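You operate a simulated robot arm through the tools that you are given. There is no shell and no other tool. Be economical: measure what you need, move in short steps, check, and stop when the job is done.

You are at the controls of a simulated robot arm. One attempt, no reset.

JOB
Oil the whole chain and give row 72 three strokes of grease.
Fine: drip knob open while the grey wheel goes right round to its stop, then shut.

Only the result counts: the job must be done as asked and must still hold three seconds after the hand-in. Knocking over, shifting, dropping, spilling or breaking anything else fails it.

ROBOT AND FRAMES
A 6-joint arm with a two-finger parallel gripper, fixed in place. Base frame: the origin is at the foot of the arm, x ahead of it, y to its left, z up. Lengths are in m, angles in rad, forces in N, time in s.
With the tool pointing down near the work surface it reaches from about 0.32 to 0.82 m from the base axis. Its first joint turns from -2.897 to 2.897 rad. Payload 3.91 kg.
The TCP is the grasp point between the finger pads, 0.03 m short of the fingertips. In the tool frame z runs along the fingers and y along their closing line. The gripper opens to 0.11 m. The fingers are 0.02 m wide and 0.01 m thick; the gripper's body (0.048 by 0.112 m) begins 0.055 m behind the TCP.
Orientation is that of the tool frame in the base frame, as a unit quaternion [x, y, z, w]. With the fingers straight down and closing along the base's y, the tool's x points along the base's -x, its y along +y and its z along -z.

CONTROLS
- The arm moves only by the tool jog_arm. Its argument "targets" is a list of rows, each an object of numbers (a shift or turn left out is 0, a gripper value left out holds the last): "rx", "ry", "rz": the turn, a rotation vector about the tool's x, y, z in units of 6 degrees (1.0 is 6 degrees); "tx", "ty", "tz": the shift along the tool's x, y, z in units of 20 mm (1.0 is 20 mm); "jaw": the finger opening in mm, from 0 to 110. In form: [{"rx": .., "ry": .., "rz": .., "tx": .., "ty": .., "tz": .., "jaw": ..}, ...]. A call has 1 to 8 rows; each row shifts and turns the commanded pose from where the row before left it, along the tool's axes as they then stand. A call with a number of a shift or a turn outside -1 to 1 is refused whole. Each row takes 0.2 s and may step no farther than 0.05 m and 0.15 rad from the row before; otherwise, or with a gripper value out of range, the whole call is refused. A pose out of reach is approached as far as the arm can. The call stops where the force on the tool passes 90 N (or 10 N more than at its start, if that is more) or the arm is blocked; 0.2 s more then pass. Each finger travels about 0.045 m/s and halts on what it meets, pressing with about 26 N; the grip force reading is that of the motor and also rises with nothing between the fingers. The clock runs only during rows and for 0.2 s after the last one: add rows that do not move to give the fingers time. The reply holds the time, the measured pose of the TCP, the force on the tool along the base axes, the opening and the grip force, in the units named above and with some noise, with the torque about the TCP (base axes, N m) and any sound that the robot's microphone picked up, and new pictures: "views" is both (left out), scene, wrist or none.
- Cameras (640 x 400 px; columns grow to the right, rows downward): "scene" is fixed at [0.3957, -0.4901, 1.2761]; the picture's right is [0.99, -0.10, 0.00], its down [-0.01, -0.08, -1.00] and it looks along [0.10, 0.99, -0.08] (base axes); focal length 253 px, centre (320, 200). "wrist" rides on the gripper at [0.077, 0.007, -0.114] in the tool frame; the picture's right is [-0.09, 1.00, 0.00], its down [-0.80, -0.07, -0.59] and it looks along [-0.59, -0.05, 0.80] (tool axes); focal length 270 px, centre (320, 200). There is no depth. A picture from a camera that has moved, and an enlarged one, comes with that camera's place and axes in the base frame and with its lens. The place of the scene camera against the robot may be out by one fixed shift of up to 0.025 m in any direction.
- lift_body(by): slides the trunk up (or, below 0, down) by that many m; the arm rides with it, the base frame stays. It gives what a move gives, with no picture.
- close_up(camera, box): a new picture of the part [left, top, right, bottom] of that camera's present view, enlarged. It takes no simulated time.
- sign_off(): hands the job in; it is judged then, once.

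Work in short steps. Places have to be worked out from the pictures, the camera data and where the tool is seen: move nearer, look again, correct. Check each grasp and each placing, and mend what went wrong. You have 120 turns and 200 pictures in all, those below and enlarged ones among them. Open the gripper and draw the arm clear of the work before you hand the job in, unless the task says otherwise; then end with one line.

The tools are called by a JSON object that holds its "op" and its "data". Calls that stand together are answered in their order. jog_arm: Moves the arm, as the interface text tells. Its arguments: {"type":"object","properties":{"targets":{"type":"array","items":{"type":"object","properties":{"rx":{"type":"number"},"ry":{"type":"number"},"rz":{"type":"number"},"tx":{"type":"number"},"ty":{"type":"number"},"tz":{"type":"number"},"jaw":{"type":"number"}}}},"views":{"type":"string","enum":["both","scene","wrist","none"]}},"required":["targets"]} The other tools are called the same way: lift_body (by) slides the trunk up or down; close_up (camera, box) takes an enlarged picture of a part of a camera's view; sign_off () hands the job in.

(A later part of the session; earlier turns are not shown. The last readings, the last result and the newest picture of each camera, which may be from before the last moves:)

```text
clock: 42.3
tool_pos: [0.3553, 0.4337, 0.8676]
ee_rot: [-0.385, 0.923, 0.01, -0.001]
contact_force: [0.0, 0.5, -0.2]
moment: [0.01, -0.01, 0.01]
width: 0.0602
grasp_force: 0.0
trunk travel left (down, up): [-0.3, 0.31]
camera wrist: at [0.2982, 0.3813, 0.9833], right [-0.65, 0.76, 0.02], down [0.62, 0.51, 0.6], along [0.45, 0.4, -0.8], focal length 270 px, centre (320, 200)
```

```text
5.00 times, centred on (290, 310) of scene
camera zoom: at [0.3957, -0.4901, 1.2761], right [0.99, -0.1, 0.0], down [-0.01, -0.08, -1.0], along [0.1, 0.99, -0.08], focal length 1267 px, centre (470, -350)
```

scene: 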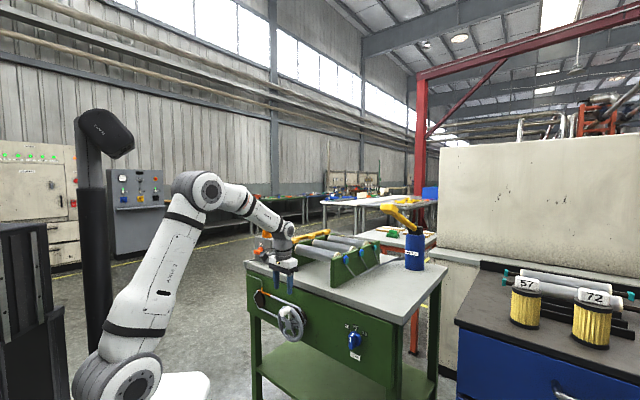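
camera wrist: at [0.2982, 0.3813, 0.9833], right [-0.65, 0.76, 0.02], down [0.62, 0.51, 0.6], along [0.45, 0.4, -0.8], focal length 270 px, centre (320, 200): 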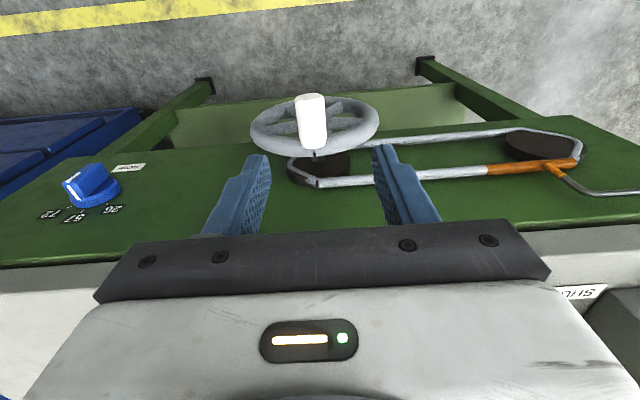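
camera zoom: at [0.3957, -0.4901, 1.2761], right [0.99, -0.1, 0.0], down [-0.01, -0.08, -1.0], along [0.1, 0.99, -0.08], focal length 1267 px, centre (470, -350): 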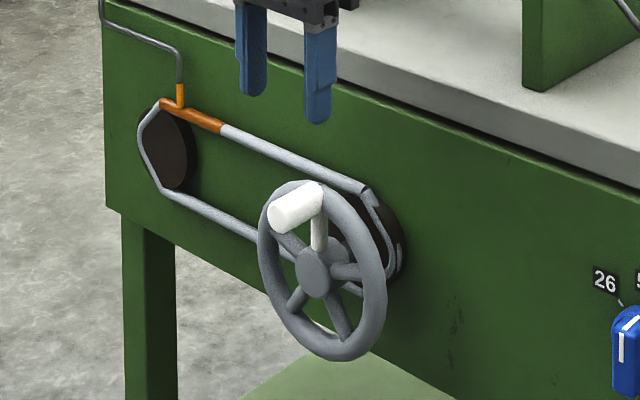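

The handle is nicely between the fingers, 7 mm off in y. I shift and descend so the TCP sits at the handle axis.

{"op": "jog_arm", "data": {"targets": [{"ty": -0.33, "tx": -0.15}, {"tz": 1}, {"tz": 1}, {"tz": 1}, {"tz": 1}, {"tz": 1}, {"tz": 0.25}], "views": "wrist"}}

{"op": "close_up", "data": {"camera": "scene", "box": [240, 270, 340, 350]}}

```text
clock: 43.9
tool_pos: [0.3602, 0.4342, 0.7638]
ee_rot: [-0.386, 0.923, 0.01, -0.001]
contact_force: [-0.5, 0.3, -0.1]
moment: [0.01, -0.01, -0.01]
width: 0.0601
grasp_force: 0.1
trunk travel left (down, up): [-0.3, 0.31]
camera wrist: at [0.3028, 0.3812, 0.8782], right [-0.65, 0.76, 0.02], down [0.62, 0.51, 0.6], along [0.45, 0.4, -0.8], focal length 270 px, centre (320, 200)
```

wrist: 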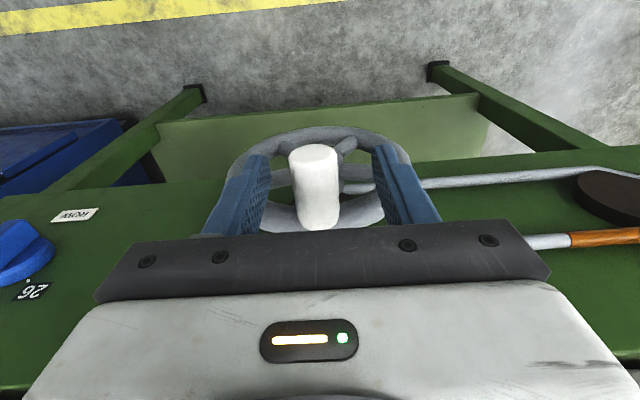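

```text
5.00 times, centred on (290, 310) of scene
camera zoom: at [0.3957, -0.4901, 1.2761], right [0.99, -0.1, 0.0], down [-0.01, -0.08, -1.0], along [0.1, 0.99, -0.08], focal length 1267 px, centre (470, -350)
```

zoom: 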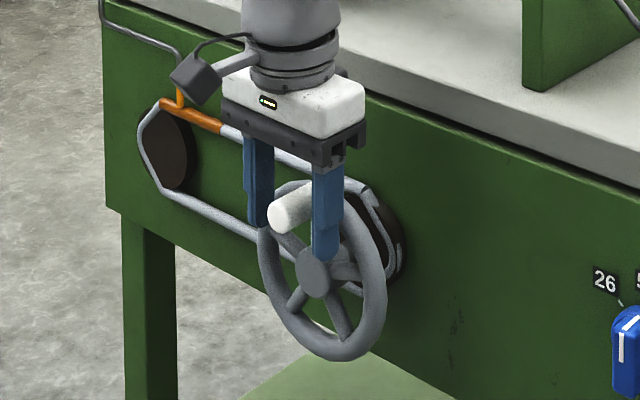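

The handle is caged. I close on it and try a small clockwise turn first, to find the free direction.

{"op": "jog_arm", "data": {"targets": [{"jaw": 0}, {"jaw": 0}, {"jaw": 0}, {"jaw": 0}, {"jaw": 0}], "views": "none"}}

{"op": "jog_arm", "data": {"targets": [{"ty": -0.3, "tz": 0.01}, {"ty": -0.3, "tz": 0.03}], "views": "none"}}

```text
clock: 45.1
tool_pos: [0.3611, 0.4338, 0.7649]
ee_rot: [-0.385, 0.923, 0.01, -0.001]
contact_force: [0.0, 0.0, 0.5]
moment: [0.11, -0.04, -0.79]
width: 0.0238
grasp_force: 44.7
trunk travel left (down, up): [-0.3, 0.31]
```

```text
clock: 45.7
tool_pos: [0.3628, 0.432, 0.7633]
ee_rot: [-0.386, 0.922, 0.011, 0.0]
contact_force: [-57.4, 53.0, 12.4]
moment: [-0.46, 1.1, -0.68]
width: 0.0235
grasp_force: 44.7
trunk travel left (down, up): [-0.3, 0.31]
```

Clockwise is blocked, with about 78 N of reaction. I reverse and try counter-clockwise.

{"op": "jog_arm", "data": {"targets": [{"ty": 0.4}, {"ty": 0.2}, {"ty": 0.3, "tz": 0.01}, {"ty": 0.3, "tz": 0.03}], "views": "none"}}

```text
clock: 46.7
tool_pos: [0.3529, 0.4389, 0.7605]
ee_rot: [-0.385, 0.923, 0.009, -0.002]
contact_force: [11.3, -4.9, 4.5]
moment: [-0.17, -0.71, -0.46]
width: 0.0233
grasp_force: 44.8
trunk travel left (down, up): [-0.3, 0.31]
```

Counter-clockwise moves freely. I continue the circle, taking radius 74.5 mm about hub z ≈ 0.689, up to 56°.

{"op": "jog_arm", "data": {"targets": [{"ty": 0.73, "tz": 0.185}, {"ty": 0.7, "tz": 0.34}, {"ty": 0.615, "tz": 0.48}, {"ty": 0.5, "tz": 0.595}], "views": "wrist"}}

{"op": "close_up", "data": {"camera": "scene", "box": [240, 270, 340, 350]}}

```text
clock: 47.7
tool_pos: [0.3207, 0.4727, 0.7284]
ee_rot: [-0.384, 0.923, 0.008, -0.005]
contact_force: [39.0, -43.3, -19.2]
moment: [-0.43, -0.42, -0.56]
width: 0.0239
grasp_force: 44.6
trunk travel left (down, up): [-0.3, 0.31]
camera wrist: at [0.2635, 0.4208, 0.8438], right [-0.64, 0.77, 0.02], down [0.62, 0.51, 0.59], along [0.44, 0.39, -0.81], focal length 270 px, centre (320, 200)
```

wrist: 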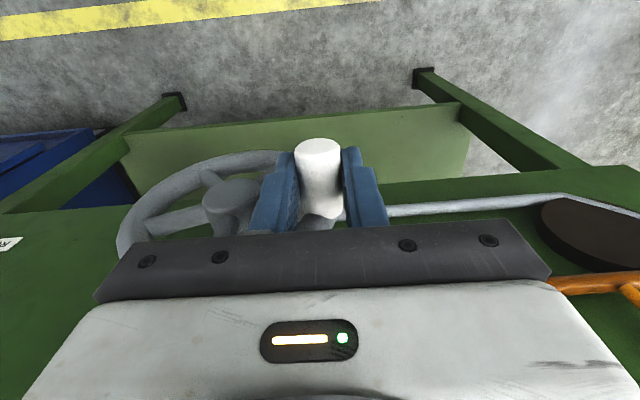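

```text
5.00 times, centred on (290, 310) of scene
camera zoom: at [0.3957, -0.4901, 1.2761], right [0.99, -0.1, 0.0], down [-0.01, -0.08, -1.0], along [0.1, 0.99, -0.08], focal length 1267 px, centre (470, -350)
```

zoom: 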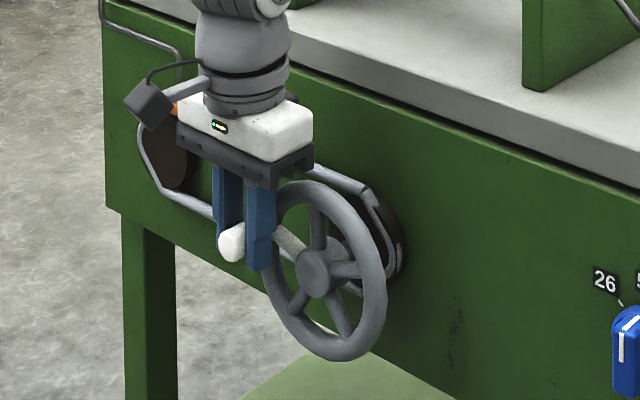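

The wheel has turned about 70° CCW. The spoke pattern and the 58 N radial pull show the true handle radius is nearer 58 mm, with the centre at z ≈ 0.70. I continue with the corrected circle.

{"op": "jog_arm", "data": {"targets": [{"ty": -0.2, "tz": 0.78}, {"ty": -0.035, "tz": 0.75}], "views": "none"}}

{"op": "close_up", "data": {"camera": "scene", "box": [240, 270, 340, 350]}}

```text
clock: 48.3
tool_pos: [0.3194, 0.4745, 0.7123]
ee_rot: [-0.386, 0.922, 0.015, 0.006]
contact_force: [13.8, -37.4, 75.2]
moment: [-3.69, -3.24, 0.11]
width: 0.0233
grasp_force: 44.9
trunk travel left (down, up): [-0.3, 0.31]
```

```text
5.00 times, centred on (290, 310) of scene
camera zoom: at [0.3957, -0.4901, 1.2761], right [0.99, -0.1, 0.0], down [-0.01, -0.08, -1.0], along [0.1, 0.99, -0.08], focal length 1267 px, centre (470, -350)
```

zoom: 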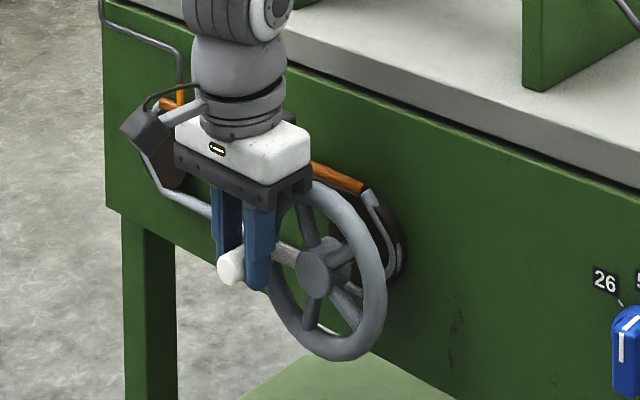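

The upward force with moment means the gripper body is resting on the wheel rim. I release, ease up and out, tilt the tool 30° so the body leans away from the wheel, and then re-centre.

{"op": "jog_arm", "data": {"targets": [{"tz": -0.6, "jaw": 45}, {"jaw": 45}, {"tx": 0.3}, {"ry": -1}, {"ry": -1}, {"ry": -1}, {"ry": -1}, {"ry": -1}], "views": "both"}}

{"op": "close_up", "data": {"camera": "scene", "box": [240, 270, 340, 350]}}

```text
clock: 50.1
tool_pos: [0.3183, 0.4696, 0.7119]
ee_rot: [-0.371, 0.898, 0.095, 0.218]
contact_force: [0.7, -0.3, -0.8]
moment: [-0.03, -0.01, 0.05]
width: 0.0451
grasp_force: 0.1
out of reach, approached as far as the arm can: row 8
trunk travel left (down, up): [-0.3, 0.31]
camera wrist: at [0.2273, 0.3877, 0.7792], right [-0.65, 0.76, 0.05], down [0.36, 0.25, 0.9], along [0.67, 0.6, -0.44], focal length 270 px, centre (320, 200)
```

scene: 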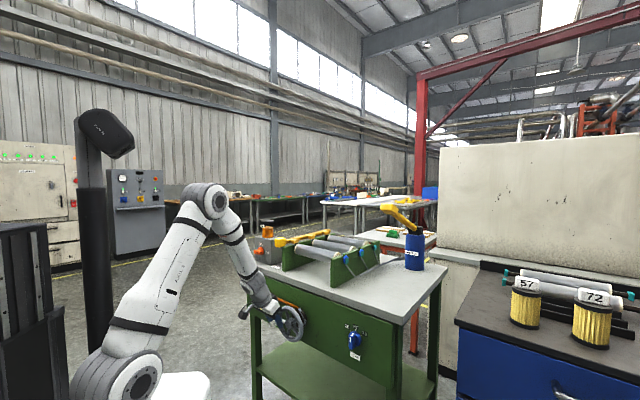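
wrist: 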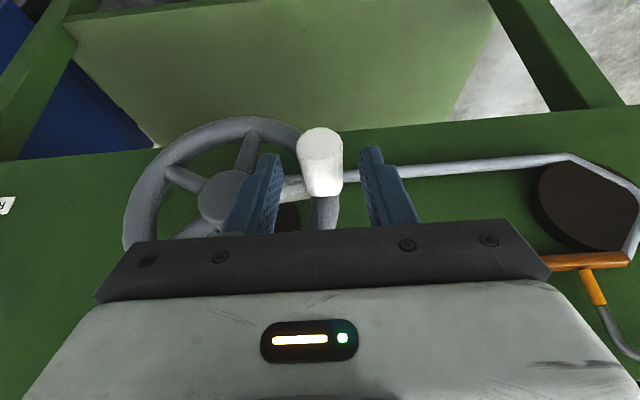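

```text
5.00 times, centred on (290, 310) of scene
camera zoom: at [0.3957, -0.4901, 1.2761], right [0.99, -0.1, 0.0], down [-0.01, -0.08, -1.0], along [0.1, 0.99, -0.08], focal length 1267 px, centre (470, -350)
```

zoom: 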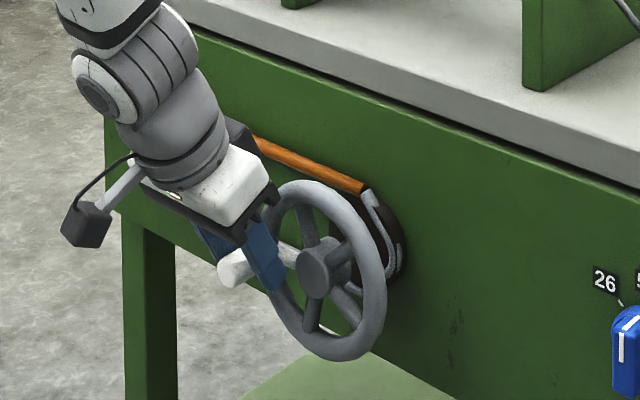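

Tilt reached about 25° with clear space from the rim, and the handle is about 20 mm along the fingers. I lower to it, slightly outward, and close.

{"op": "jog_arm", "data": {"targets": [{"tx": 0.5, "tz": 0.72}, {"jaw": 0}, {"jaw": 0}, {"jaw": 0}, {"jaw": 0}], "views": "wrist"}}

{"op": "close_up", "data": {"camera": "scene", "box": [240, 270, 340, 350]}}

```text
clock: 51.3
tool_pos: [0.313, 0.469, 0.6955]
ee_rot: [-0.37, 0.898, 0.094, 0.218]
contact_force: [10.4, -16.4, 0.0]
moment: [0.27, -0.16, -0.19]
width: 0.0237
grasp_force: 45.3
trunk travel left (down, up): [-0.3, 0.31]
camera wrist: at [0.2243, 0.3873, 0.7617], right [-0.65, 0.76, 0.05], down [0.36, 0.25, 0.9], along [0.67, 0.6, -0.44], focal length 270 px, centre (320, 200)
```

wrist: 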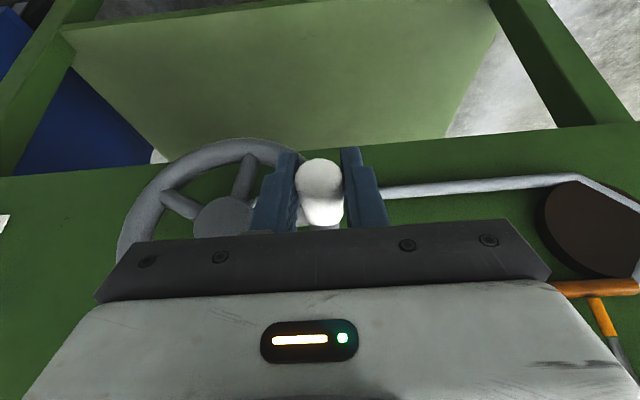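

```text
5.00 times, centred on (290, 310) of scene
camera zoom: at [0.3957, -0.4901, 1.2761], right [0.99, -0.1, 0.0], down [-0.01, -0.08, -1.0], along [0.1, 0.99, -0.08], focal length 1267 px, centre (470, -350)
```

zoom: 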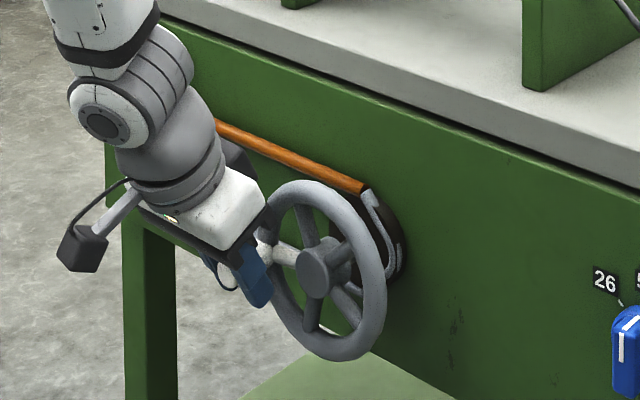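

Gripped at the handle's end. I continue the CCW arc from 86° to 128° about the refitted centre (r = 67 mm, z = 0.690).

{"op": "jog_arm", "data": {"targets": [{"ty": -0.04, "tz": 0.738, "tx": 0.345}, {"ty": -0.24, "tz": 0.711, "tx": 0.332}, {"ty": -0.42, "tz": 0.63, "tx": 0.294}], "views": "none"}}

{"op": "close_up", "data": {"camera": "scene", "box": [240, 270, 340, 350]}}

```text
clock: 52.1
tool_pos: [0.3257, 0.4598, 0.6514]
ee_rot: [-0.369, 0.898, 0.097, 0.22]
contact_force: [27.0, -30.3, 36.6]
moment: [-0.04, 0.49, 0.26]
width: 0.0236
grasp_force: 45.2
trunk travel left (down, up): [-0.3, 0.31]
```

```text
5.00 times, centred on (290, 310) of scene
camera zoom: at [0.3957, -0.4901, 1.2761], right [0.99, -0.1, 0.0], down [-0.01, -0.08, -1.0], along [0.1, 0.99, -0.08], focal length 1267 px, centre (470, -350)
```

zoom: 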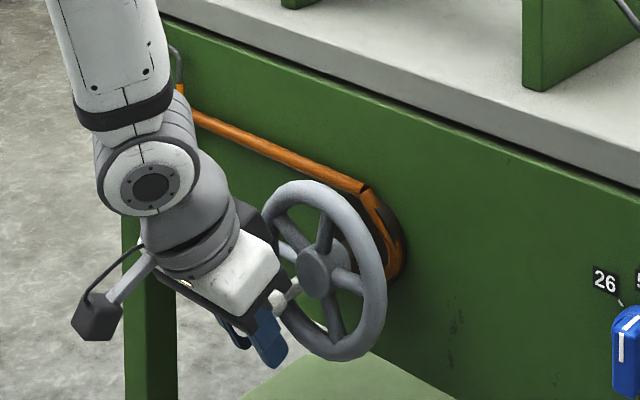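

Good progress: about 127°, with the oil now passing the right sprocket. The radial force says the radius is a bit smaller, so I continue with r = 63.5 mm.

{"op": "jog_arm", "data": {"targets": [{"ty": -0.685, "tz": 0.4, "tx": 0.186}, {"ty": -0.665, "tz": 0.362, "tx": 0.169}, {"ty": -0.74, "tz": 0.204, "tx": 0.095}], "views": "none"}}

{"op": "close_up", "data": {"camera": "scene", "box": [240, 270, 340, 350]}}

```text
clock: 52.9
tool_pos: [0.352, 0.4311, 0.6246]
ee_rot: [-0.372, 0.898, 0.093, 0.215]
contact_force: [-15.4, -1.0, 2.0]
moment: [-0.35, -0.64, 0.19]
width: 0.0233
grasp_force: 45.3
trunk travel left (down, up): [-0.3, 0.31]
```

```text
5.00 times, centred on (290, 310) of scene
camera zoom: at [0.3957, -0.4901, 1.2761], right [0.99, -0.1, 0.0], down [-0.01, -0.08, -1.0], along [0.1, 0.99, -0.08], focal length 1267 px, centre (470, -350)
```

zoom: 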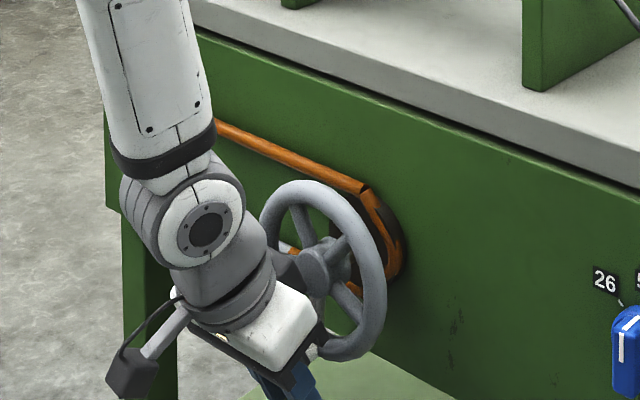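

Force is low at about 170°. I continue through the bottom and up the right side.

{"op": "jog_arm", "data": {"targets": [{"ty": -0.77, "tz": 0.068, "tx": 0.032}, {"ty": -0.76, "tz": -0.136, "tx": -0.063}, {"ty": -0.72, "tz": -0.294, "tx": -0.137}], "views": "none"}}

{"op": "close_up", "data": {"camera": "scene", "box": [240, 270, 340, 350]}}

```text
clock: 53.7
tool_pos: [0.3853, 0.4022, 0.6353]
ee_rot: [-0.37, 0.898, 0.093, 0.219]
contact_force: [-8.0, -6.1, -0.3]
moment: [0.36, -0.47, 0.17]
width: 0.0234
grasp_force: 44.8
trunk travel left (down, up): [-0.3, 0.31]
```

```text
5.00 times, centred on (290, 310) of scene
camera zoom: at [0.3957, -0.4901, 1.2761], right [0.99, -0.1, 0.0], down [-0.01, -0.08, -1.0], along [0.1, 0.99, -0.08], focal length 1267 px, centre (470, -350)
```

zoom: 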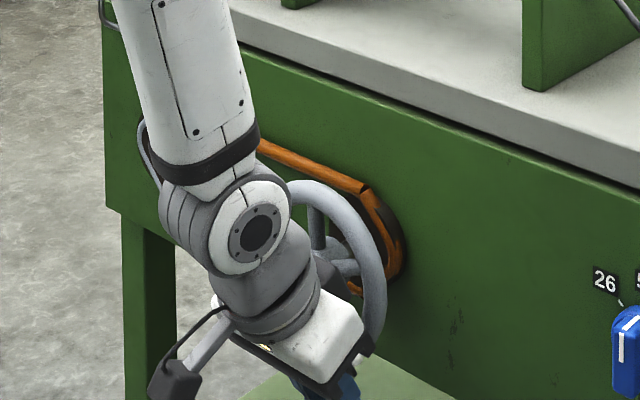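

At 210°, and the forces are still low. I continue up the right side.

{"op": "jog_arm", "data": {"targets": [{"ty": -0.6, "tz": -0.453, "tx": -0.21}, {"ty": -0.475, "tz": -0.566, "tx": -0.264}, {"ty": -0.3, "tz": -0.648, "tx": -0.302}], "views": "none"}}

{"op": "close_up", "data": {"camera": "scene", "box": [240, 270, 340, 350]}}

```text
clock: 54.5
tool_pos: [0.3987, 0.3872, 0.6718]
ee_rot: [-0.37, 0.898, 0.093, 0.221]
contact_force: [4.7, 12.5, -0.4]
moment: [0.3, -0.53, 0.23]
width: 0.0235
grasp_force: 45.1
out of reach, approached as far as the arm can: row 1
trunk travel left (down, up): [-0.3, 0.31]
```

```text
5.00 times, centred on (290, 310) of scene
camera zoom: at [0.3957, -0.4901, 1.2761], right [0.99, -0.1, 0.0], down [-0.01, -0.08, -1.0], along [0.1, 0.99, -0.08], focal length 1267 px, centre (470, -350)
```

zoom: 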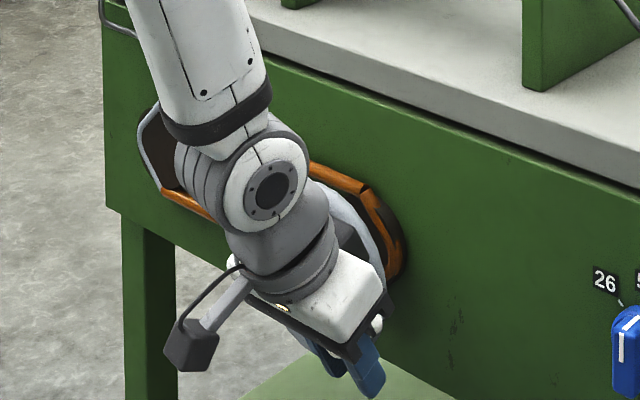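

The handle seems to have slid up between the fingers, toward the gripper body. I check with the wrist camera.

{"op": "jog_arm", "data": {"targets": [{"jaw": 0}], "views": "wrist"}}

{"op": "close_up", "data": {"camera": "scene", "box": [265, 290, 325, 340]}}

```text
clock: 54.9
tool_pos: [0.3988, 0.3877, 0.6727]
ee_rot: [-0.37, 0.898, 0.092, 0.22]
contact_force: [8.7, 19.7, 7.1]
moment: [0.15, 0.16, 0.26]
width: 0.0235
grasp_force: 45.0
trunk travel left (down, up): [-0.3, 0.31]
camera wrist: at [0.3091, 0.3052, 0.7385], right [-0.65, 0.76, 0.04], down [0.36, 0.25, 0.9], along [0.67, 0.6, -0.44], focal length 270 px, centre (320, 200)
```

wrist: 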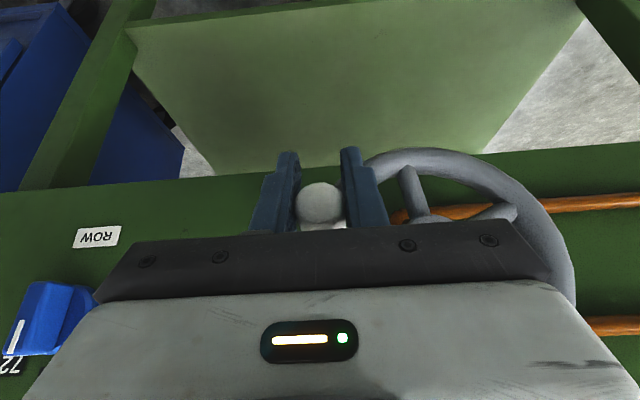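

```text
8.00 times, centred on (295, 315) of scene
camera zoom: at [0.3957, -0.4901, 1.2761], right [0.99, -0.1, 0.0], down [-0.01, -0.08, -1.0], along [0.1, 0.99, -0.08], focal length 2027 px, centre (520, -720)
```

zoom: 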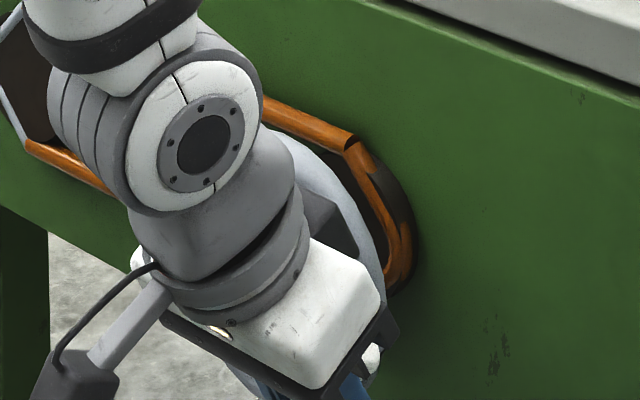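

The handle really sits 20 mm up the fingers. Refitting gives centre t = −0.051, z = 0.690 and r = 59 mm, and we are at 270°. I loosen, raise 18 mm and regrip.

{"op": "jog_arm", "data": {"targets": [{"jaw": 34}, {"jaw": 34}, {"tz": -0.815, "tx": -0.38}, {"jaw": 0}, {"jaw": 0}, {"jaw": 0}], "views": "wrist"}}

```text
clock: 56.3
tool_pos: [0.3962, 0.3844, 0.6895]
ee_rot: [-0.371, 0.898, 0.094, 0.217]
contact_force: [-9.7, 8.0, 4.7]
moment: [-0.65, 0.9, 0.21]
width: 0.0235
grasp_force: 44.8
trunk travel left (down, up): [-0.3, 0.31]
camera wrist: at [0.3065, 0.3019, 0.7561], right [-0.65, 0.76, 0.05], down [0.36, 0.26, 0.9], along [0.67, 0.6, -0.44], focal length 270 px, centre (320, 200)
```

wrist: 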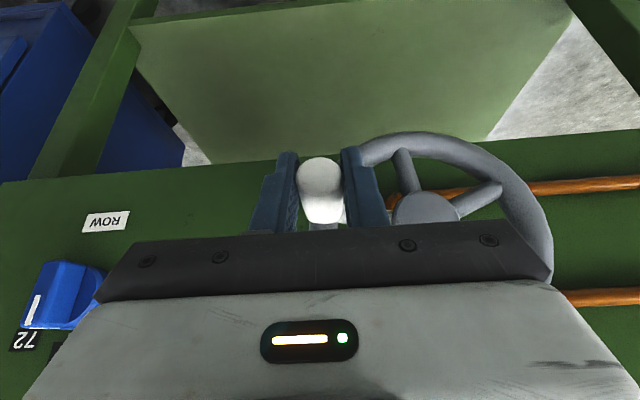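

Regripped, with the handle at the TCP. I continue from 270° to 318°.

{"op": "jog_arm", "data": {"targets": [{"ty": 0.115, "tz": -0.738, "tx": -0.345}, {"ty": 0.335, "tz": -0.684, "tx": -0.319}, {"ty": 0.53, "tz": -0.575, "tx": -0.269}], "views": "wrist"}}

{"op": "close_up", "data": {"camera": "scene", "box": [240, 270, 340, 350]}}

```text
clock: 57.1
tool_pos: [0.3937, 0.3864, 0.7284]
ee_rot: [-0.366, 0.899, 0.089, 0.223]
contact_force: [47.9, -50.8, 20.4]
moment: [-0.58, -0.63, 0.66]
width: 0.0239
grasp_force: 44.9
out of reach, approached as far as the arm can: row 2, 3
trunk travel left (down, up): [-0.3, 0.31]
camera wrist: at [0.3031, 0.3047, 0.795], right [-0.64, 0.77, 0.04], down [0.36, 0.25, 0.9], along [0.68, 0.59, -0.43], focal length 270 px, centre (320, 200)
```

wrist: 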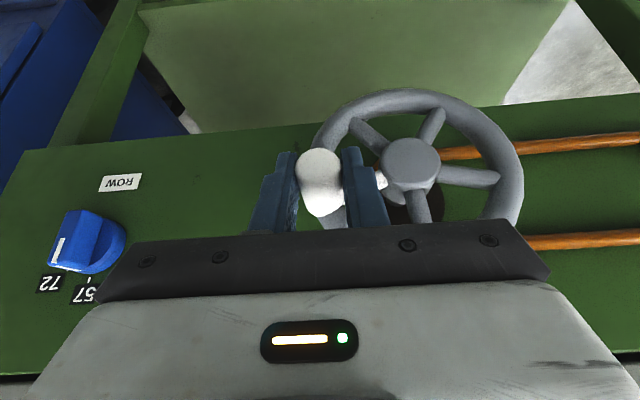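

```text
5.00 times, centred on (290, 310) of scene
camera zoom: at [0.3957, -0.4901, 1.2761], right [0.99, -0.1, 0.0], down [-0.01, -0.08, -1.0], along [0.1, 0.99, -0.08], focal length 1267 px, centre (470, -350)
```

zoom: 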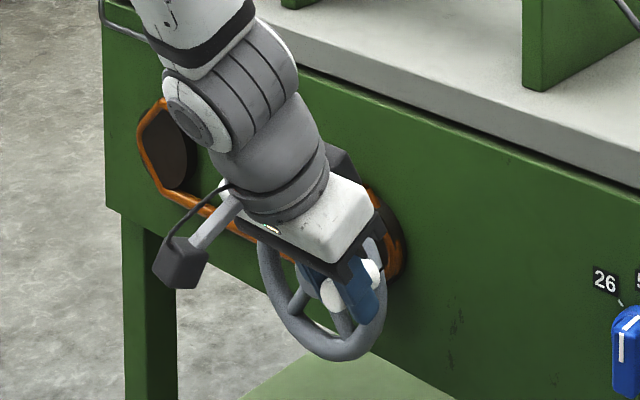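

The arm is near a wrist singularity, and force is building because the command sits inside the circle. I go upward a bit while reducing the tilt, and check.

{"op": "jog_arm", "data": {"targets": [{"tz": -0.45, "tx": -0.2, "ry": 0.7}, {"tz": -0.3, "tx": -0.12, "ry": 0.7}], "views": "none"}}

```text
clock: 57.7
tool_pos: [0.3927, 0.3892, 0.7367]
ee_rot: [-0.372, 0.907, 0.07, 0.183]
contact_force: [20.7, -16.8, 7.2]
moment: [0.29, -0.96, 0.96]
width: 0.0235
grasp_force: 44.9
out of reach, approached as far as the arm can: row 1
trunk travel left (down, up): [-0.3, 0.31]
```

Force eased. I drive sideways (−t) now while reducing the tilt further, and look.

{"op": "jog_arm", "data": {"targets": [{"ty": 0.5, "ry": 0.5}, {"ty": 0.4, "ry": 0.5}], "views": "wrist"}}

{"op": "close_up", "data": {"camera": "scene", "box": [240, 270, 340, 350]}}

```text
clock: 58.2
tool_pos: [0.3909, 0.3913, 0.7404]
ee_rot: [-0.37, 0.914, 0.055, 0.156]
contact_force: [17.5, -34.3, 25.3]
moment: [-0.86, 0.38, 0.77]
width: 0.0238
grasp_force: 45.5
trunk travel left (down, up): [-0.3, 0.31]
stopped in row 2: the force on the tool passed its limit at 100 N (the readings are from after the stop); the commanded pose is now the measured one
camera wrist: at [0.3063, 0.32, 0.8253], right [-0.63, 0.78, 0.01], down [0.45, 0.35, 0.82], along [0.63, 0.53, -0.57], focal length 270 px, centre (320, 200)
```

wrist: 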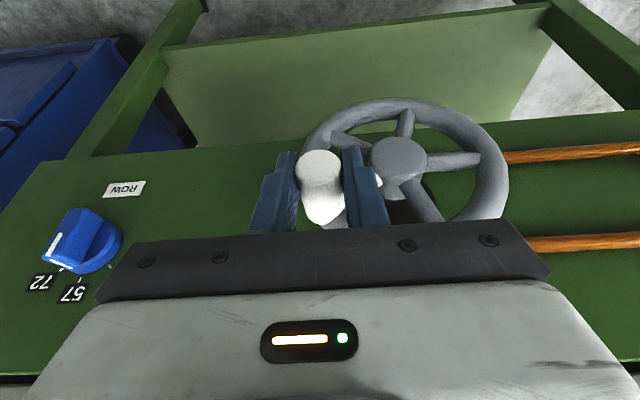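

```text
5.00 times, centred on (290, 310) of scene
camera zoom: at [0.3957, -0.4901, 1.2761], right [0.99, -0.1, 0.0], down [-0.01, -0.08, -1.0], along [0.1, 0.99, -0.08], focal length 1267 px, centre (470, -350)
```

zoom: 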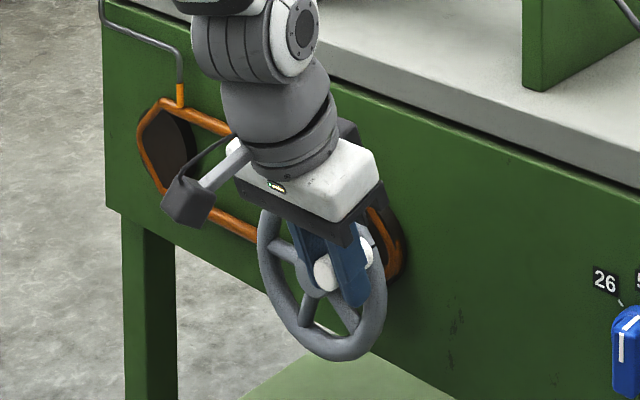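

The wheel is at about 305°. The fingers grip the handle 15 mm too high, so they bind. I regrip lower and carry on along the circle.

{"op": "jog_arm", "data": {"targets": [{"jaw": 34}, {"jaw": 34}, {"tz": 0.665, "tx": 0.216}, {"jaw": 0}, {"jaw": 0}, {"jaw": 0}, {"ty": 0.525, "tz": -0.54, "tx": -0.177}], "views": "none"}}

{"op": "jog_arm", "data": {"targets": [{"ty": 0.65, "tz": -0.39, "tx": -0.13}], "views": "wrist"}}

{"op": "close_up", "data": {"camera": "scene", "box": [240, 270, 340, 350]}}

```text
clock: 59.8
tool_pos: [0.3845, 0.4016, 0.7361]
ee_rot: [-0.37, 0.915, 0.055, 0.154]
contact_force: [39.5, -31.8, 8.2]
moment: [1.04, -0.48, 1.01]
width: 0.0236
grasp_force: 44.5
trunk travel left (down, up): [-0.3, 0.31]
```

```text
clock: 60.1
tool_pos: [0.3837, 0.4007, 0.736]
ee_rot: [-0.367, 0.917, 0.049, 0.15]
contact_force: [40.0, -17.8, -11.8]
moment: [0.13, 0.13, 0.91]
width: 0.0236
grasp_force: 45.1
trunk travel left (down, up): [-0.3, 0.31]
stopped in row 1: the force on the tool passed its limit at 97 N (the readings are from after the stop); the commanded pose is now the measured one
camera wrist: at [0.3, 0.3306, 0.8212], right [-0.62, 0.78, 0.01], down [0.46, 0.36, 0.82], along [0.63, 0.51, -0.58], focal length 270 px, centre (320, 200)
```

wrist: 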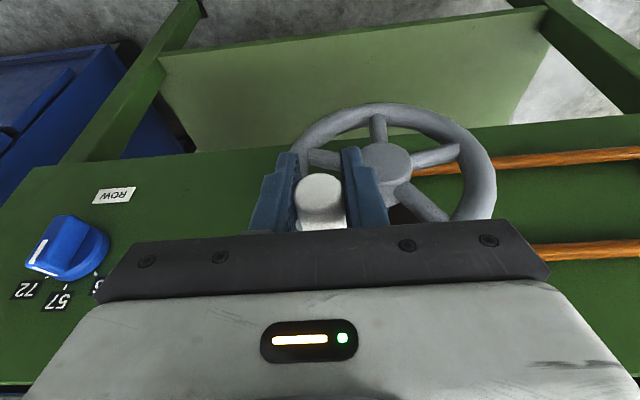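

```text
5.00 times, centred on (290, 310) of scene
camera zoom: at [0.3957, -0.4901, 1.2761], right [0.99, -0.1, 0.0], down [-0.01, -0.08, -1.0], along [0.1, 0.99, -0.08], focal length 1267 px, centre (470, -350)
```

zoom: 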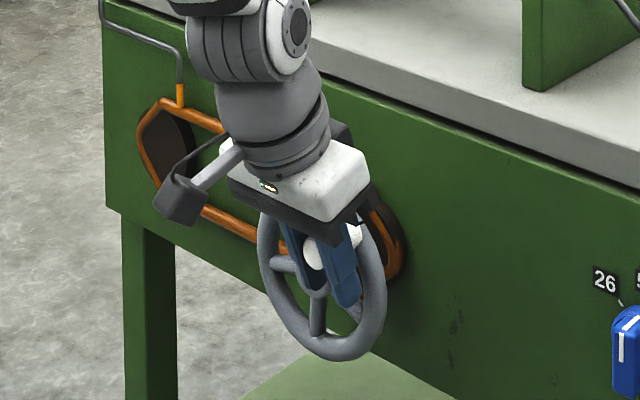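

About 40° remain by my estimate. I try smaller tangential steps to tell binding from the stop.

{"op": "jog_arm", "data": {"targets": [{"ty": 0.2, "tz": -0.2, "tx": -0.06}, {"ty": 0.2, "tz": -0.15, "tx": -0.05}], "views": "none"}}

```text
clock: 60.7
tool_pos: [0.3824, 0.4012, 0.7383]
ee_rot: [-0.364, 0.919, 0.045, 0.146]
contact_force: [41.6, -12.9, -21.4]
moment: [0.32, -0.03, 0.89]
width: 0.0238
grasp_force: 45.0
trunk travel left (down, up): [-0.3, 0.31]
stopped in row 2: the force on the tool passed its limit at 98 N (the readings are from after the stop); the commanded pose is now the measured one
```

It is firmly blocked tangentially and may be the wheel's stop. I open, back out a little and look at the wheel and chain.

{"op": "jog_arm", "data": {"targets": [{"jaw": 50}, {"jaw": 50}, {"jaw": 50}, {"tz": -1}, {"tz": -1}, {"tz": -1, "tx": 0.5}, {"tz": -1, "tx": 1}, {"tx": 1}], "views": "wrist"}}

{"op": "close_up", "data": {"camera": "scene", "box": [240, 270, 340, 350]}}

```text
clock: 62.5
tool_pos: [0.3246, 0.3517, 0.8003]
ee_rot: [-0.365, 0.918, 0.046, 0.149]
contact_force: [0.3, 0.2, 0.5]
moment: [0.0, 0.02, 0.01]
width: 0.0502
grasp_force: 0.1
trunk travel left (down, up): [-0.3, 0.31]
camera wrist: at [0.2395, 0.2838, 0.8867], right [-0.62, 0.79, 0.0], down [0.46, 0.36, 0.81], along [0.64, 0.5, -0.58], focal length 270 px, centre (320, 200)
```

wrist: 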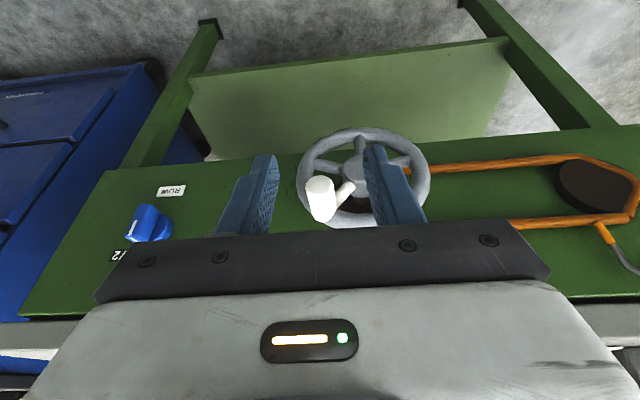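

```text
5.00 times, centred on (290, 310) of scene
camera zoom: at [0.3957, -0.4901, 1.2761], right [0.99, -0.1, 0.0], down [-0.01, -0.08, -1.0], along [0.1, 0.99, -0.08], focal length 1267 px, centre (470, -350)
```

zoom: 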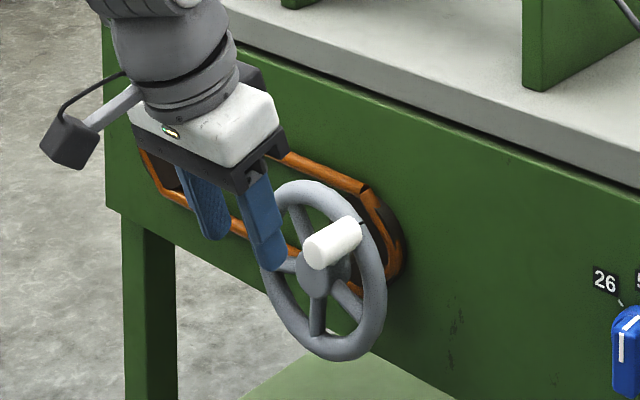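

The visible chain is all oil-coloured. I zoom in to check for any dry section.

{"op": "close_up", "data": {"camera": "scene", "box": [255, 285, 315, 325]}}

{"op": "close_up", "data": {"camera": "wrist", "box": [280, 110, 640, 260]}}

```text
10.00 times, centred on (285, 305) of scene
camera zoom: at [0.3957, -0.4901, 1.2761], right [0.99, -0.1, 0.0], down [-0.01, -0.08, -1.0], along [0.1, 0.99, -0.08], focal length 2534 px, centre (670, -850)
```

zoom: 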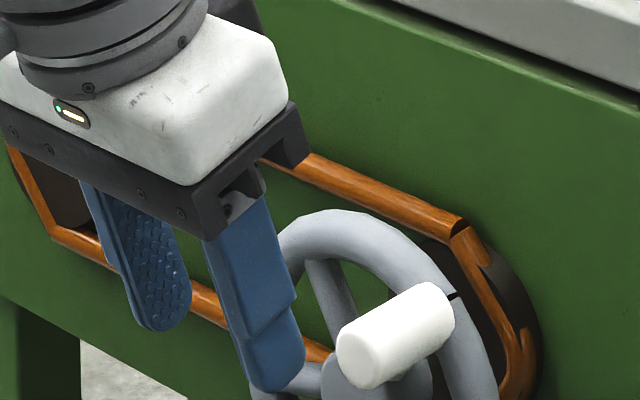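

```text
1.78 times, centred on (460, 185) of wrist
camera zoom: at [0.2395, 0.2838, 0.8867], right [-0.62, 0.79, 0.0], down [0.46, 0.36, 0.81], along [0.64, 0.5, -0.58], focal length 480 px, centre (71, 227)
```

zoom: 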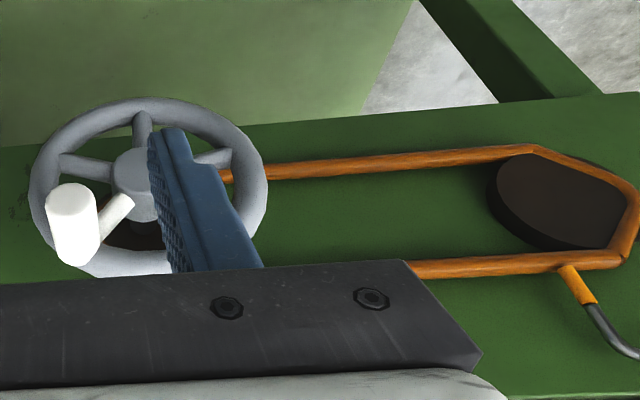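

To be sure it is the stop and not binding, I go back, grip cleanly with the handle at the pads and push tangentially again.

{"op": "jog_arm", "data": {"targets": [{"tx": -1}, {"tx": -1, "tz": 1}, {"tx": -0.5, "tz": 1}, {"tz": 1}, {"tz": 0.5}, {"jaw": 0}, {"jaw": 0}, {"jaw": 0}], "views": "wrist"}}

{"op": "jog_arm", "data": {"targets": [{"ty": 0.15, "tz": -0.12, "tx": -0.04}, {"ty": 0.15, "tz": -0.12, "tx": -0.04}, {"ty": 0.1, "tz": -0.08, "tx": -0.03}], "views": "none"}}

```text
clock: 64.3
tool_pos: [0.3791, 0.3964, 0.7495]
ee_rot: [-0.364, 0.919, 0.046, 0.148]
contact_force: [35.9, -31.8, 4.7]
moment: [-0.43, -0.31, 0.26]
width: 0.0237
grasp_force: 45.3
trunk travel left (down, up): [-0.3, 0.31]
camera wrist: at [0.2947, 0.3278, 0.8354], right [-0.62, 0.79, 0.0], down [0.46, 0.36, 0.81], along [0.64, 0.5, -0.58], focal length 270 px, centre (320, 200)
```

wrist: 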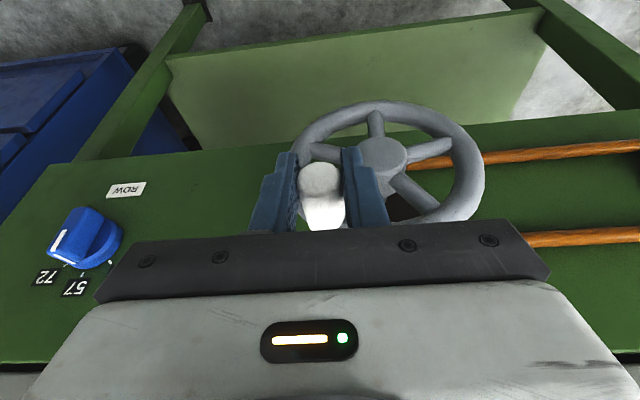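

```text
clock: 65.0
tool_pos: [0.3796, 0.3965, 0.7494]
ee_rot: [-0.358, 0.922, 0.04, 0.143]
contact_force: [34.8, -11.6, -16.8]
moment: [0.07, -0.55, 0.55]
width: 0.0239
grasp_force: 44.7
trunk travel left (down, up): [-0.3, 0.31]
stopped in row 3: the force on the tool passed its limit at 93 N (the readings are from after the stop); the commanded pose is now the measured one
```

It is immovable at about 93 N in a clean grip, so this is the wheel's stop. I release and retreat to go shut the drip knob.

{"op": "jog_arm", "data": {"targets": [{"jaw": 60}, {"jaw": 60}, {"jaw": 60}, {"tz": -1}, {"tz": -1}, {"tz": -1, "tx": 0.5}, {"tz": -1, "tx": 1}, {"tx": 1, "tz": -1}], "views": "none"}}

{"op": "jog_arm", "data": {"targets": [{"tx": 1, "tz": -1, "ry": 1}, {"tx": 0.5, "tz": -1, "ry": 1}, {"ty": 1, "ry": 0.7}, {"ty": 1}, {"ty": 1}, {"ty": 1}, {"ty": 1}, {"ty": 1}], "views": "scene"}}

```text
clock: 66.8
tool_pos: [0.3167, 0.3483, 0.832]
ee_rot: [-0.361, 0.92, 0.042, 0.145]
contact_force: [0.2, -0.7, 0.0]
moment: [0.0, 0.03, 0.0]
width: 0.0601
grasp_force: 0.0
trunk travel left (down, up): [-0.3, 0.31]
```

```text
clock: 68.6
tool_pos: [0.2049, 0.4108, 0.8606]
ee_rot: [-0.362, 0.932, -0.011, 0.015]
contact_force: [0.1, -0.3, 0.3]
moment: [0.0, 0.0, 0.0]
width: 0.0599
grasp_force: 0.1
trunk travel left (down, up): [-0.3, 0.31]
```

scene: 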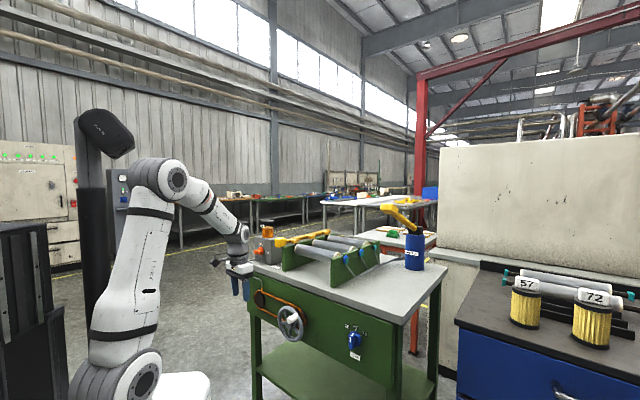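

I continue to the drip-knob front, then swing the tool back to horizontal (inverse of the earlier reorientation).

{"op": "jog_arm", "data": {"targets": [{"tx": -0.35, "ty": 1, "tz": -0.3, "rz": -0.4}, {"tx": -0.35, "ty": 1, "tz": -0.3}, {"tx": -0.35, "ty": 1, "tz": -0.3}, {"tx": -0.35, "ty": 1, "tz": -0.3}, {"tx": -0.35, "ty": 1, "tz": -0.3}, {"tx": -0.35, "ty": 1, "tz": -0.3}, {"tx": -0.35, "ty": 1, "tz": -0.3}, {"tx": -0.35, "ty": 1, "tz": -0.3}], "views": "none"}}

{"op": "jog_arm", "data": {"targets": [{"ty": 1, "tx": -0.3}, {"ty": 1, "tx": -0.3}, {"ty": 0.8}, {"rx": 0.82, "ry": -0.82, "rz": -0.82}, {"rx": 0.82, "ry": -0.82, "rz": -0.82}, {"rx": 0.82, "ry": -0.82, "rz": -0.82}, {"rx": 0.82, "ry": -0.82, "rz": -0.82}, {"rx": 0.82, "ry": -0.82, "rz": -0.82}], "views": "none"}}

{"op": "jog_arm", "data": {"targets": [{"rx": 0.82, "ry": -0.82, "rz": -0.82}, {"rx": 0.82, "ry": -0.82, "rz": -0.82}, {"rx": 0.82, "ry": -0.82, "rz": -0.82}, {"rx": 0.82, "ry": -0.82, "rz": -0.82}, {"rx": 0.82, "ry": -0.82, "rz": -0.82}, {"rx": 0.82, "ry": -0.82, "rz": -0.82}, {"rx": 0.82, "ry": -0.82, "rz": -0.82}, {"rx": 0.82, "ry": -0.82, "rz": -0.82}], "views": "both"}}

```text
clock: 70.4
tool_pos: [0.133, 0.5648, 0.9031]
ee_rot: [-0.382, 0.924, -0.011, 0.014]
contact_force: [1.0, 0.6, -0.3]
moment: [-0.01, -0.01, 0.0]
width: 0.0599
grasp_force: 0.1
trunk travel left (down, up): [-0.3, 0.31]
```

```text
clock: 72.2
tool_pos: [0.1001, 0.6127, 0.9016]
ee_rot: [-0.55, 0.775, -0.127, 0.286]
contact_force: [-0.5, -0.7, 0.4]
moment: [0.02, -0.04, -0.01]
width: 0.0598
grasp_force: 0.0
trunk travel left (down, up): [-0.3, 0.31]
```

```text
clock: 74.0
tool_pos: [0.1007, 0.6126, 0.9022]
ee_rot: [0.655, -0.332, 0.27, -0.623]
contact_force: [0.3, -0.4, -0.1]
moment: [0.03, -0.01, 0.0]
width: 0.0603
grasp_force: 0.0
trunk travel left (down, up): [-0.3, 0.31]
camera wrist: at [0.0615, 0.4793, 0.9005], right [-0.15, 0.06, -0.99], down [-0.96, 0.24, 0.16], along [0.25, 0.97, 0.03], focal length 270 px, centre (320, 200)
```

scene: 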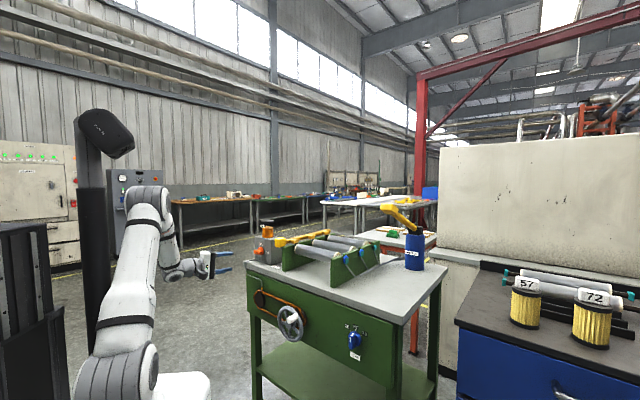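
wrist: 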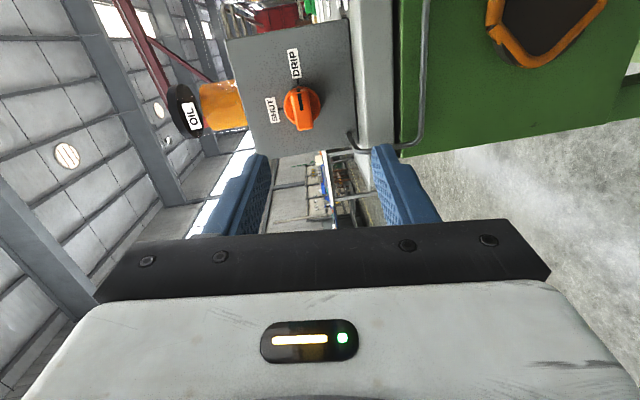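

Orientation is within 7°. I square the tool to the face and move to the pre-grasp pose used before.

{"op": "jog_arm", "data": {"targets": [{"rx": 0.685, "ry": -0.926}, {"rz": -0.35, "tx": 0.34, "ty": -0.49, "tz": 0.8}, {"tz": 1}, {"tz": 1}], "views": "wrist"}}

```text
clock: 75.0
tool_pos: [0.1443, 0.6474, 0.9115]
ee_rot: [-0.65, 0.279, -0.262, 0.657]
contact_force: [-0.1, -0.1, -0.3]
moment: [-0.02, -0.01, 0.0]
width: 0.0599
grasp_force: 0.0
trunk travel left (down, up): [-0.3, 0.31]
camera wrist: at [0.1191, 0.5103, 0.9041], right [-0.08, 0.08, -0.99], down [-0.99, 0.14, 0.09], along [0.15, 0.99, 0.07], focal length 270 px, centre (320, 200)
```

wrist: 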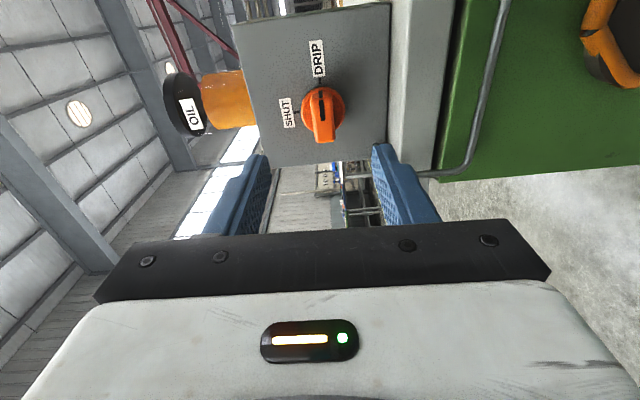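

The view matches the earlier release pose. I advance 80 mm and close on the bar.

{"op": "jog_arm", "data": {"targets": [{"tz": 1}, {"tz": 1}, {"tz": 1}, {"tz": 1}, {"jaw": 0}, {"jaw": 0}, {"jaw": 0}, {"jaw": 0}], "views": "wrist"}}

```text
clock: 76.8
tool_pos: [0.2021, 0.7043, 0.9113]
ee_rot: [-0.651, 0.279, -0.262, 0.655]
contact_force: [-1.3, -4.8, -13.8]
moment: [-0.47, -0.37, 0.0]
width: 0.018
grasp_force: 44.2
trunk travel left (down, up): [-0.3, 0.31]
camera wrist: at [0.1765, 0.5677, 0.9025], right [-0.08, 0.08, -0.99], down [-0.99, 0.15, 0.09], along [0.15, 0.99, 0.06], focal length 270 px, centre (320, 200)
```

wrist: 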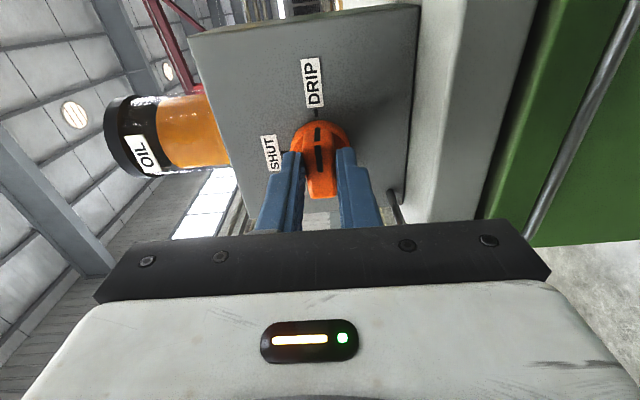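

Gripped at 18 mm. I turn it counter-clockwise 90° to SHUT in two stages.

{"op": "jog_arm", "data": {"targets": [{"rz": -1}, {"rz": -1}, {"rz": -1}, {"rz": -1}, {"rz": -1}, {"rz": -1}, {"rz": -1}, {"rz": -1}], "views": "none"}}

{"op": "jog_arm", "data": {"targets": [{"rz": -1}, {"rz": -1}, {"rz": -1}, {"rz": -1}, {"rz": -1}, {"rz": -1}, {"rz": -1}], "views": "wrist"}}

```text
clock: 78.6
tool_pos: [0.2009, 0.7055, 0.9119]
ee_rot: [0.707, 0.009, 0.506, -0.494]
contact_force: [0.2, 6.7, -5.5]
moment: [-0.11, 0.16, 0.02]
width: 0.0179
grasp_force: 45.1
trunk travel left (down, up): [-0.3, 0.31]
```

```text
clock: 80.2
tool_pos: [0.2004, 0.7065, 0.9148]
ee_rot: [0.655, 0.263, 0.652, -0.279]
contact_force: [-6.1, 38.7, 18.7]
moment: [-0.23, 0.35, 0.57]
width: 0.0178
grasp_force: 44.4
trunk travel left (down, up): [-0.3, 0.31]
camera wrist: at [0.126, 0.6177, 0.9902], right [0.7, -0.7, -0.11], down [-0.48, -0.35, -0.8], along [0.52, 0.62, -0.59], focal length 270 px, centre (320, 200)
```

wrist: 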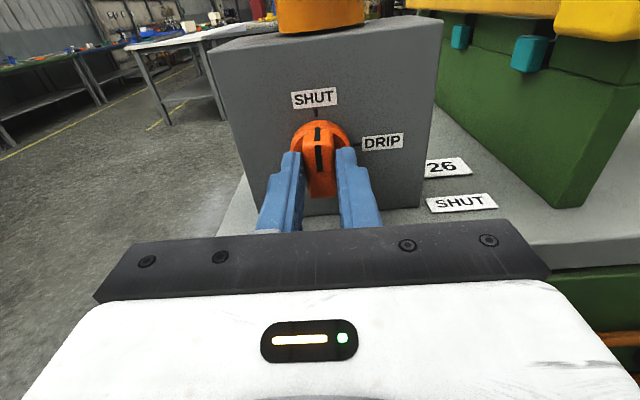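

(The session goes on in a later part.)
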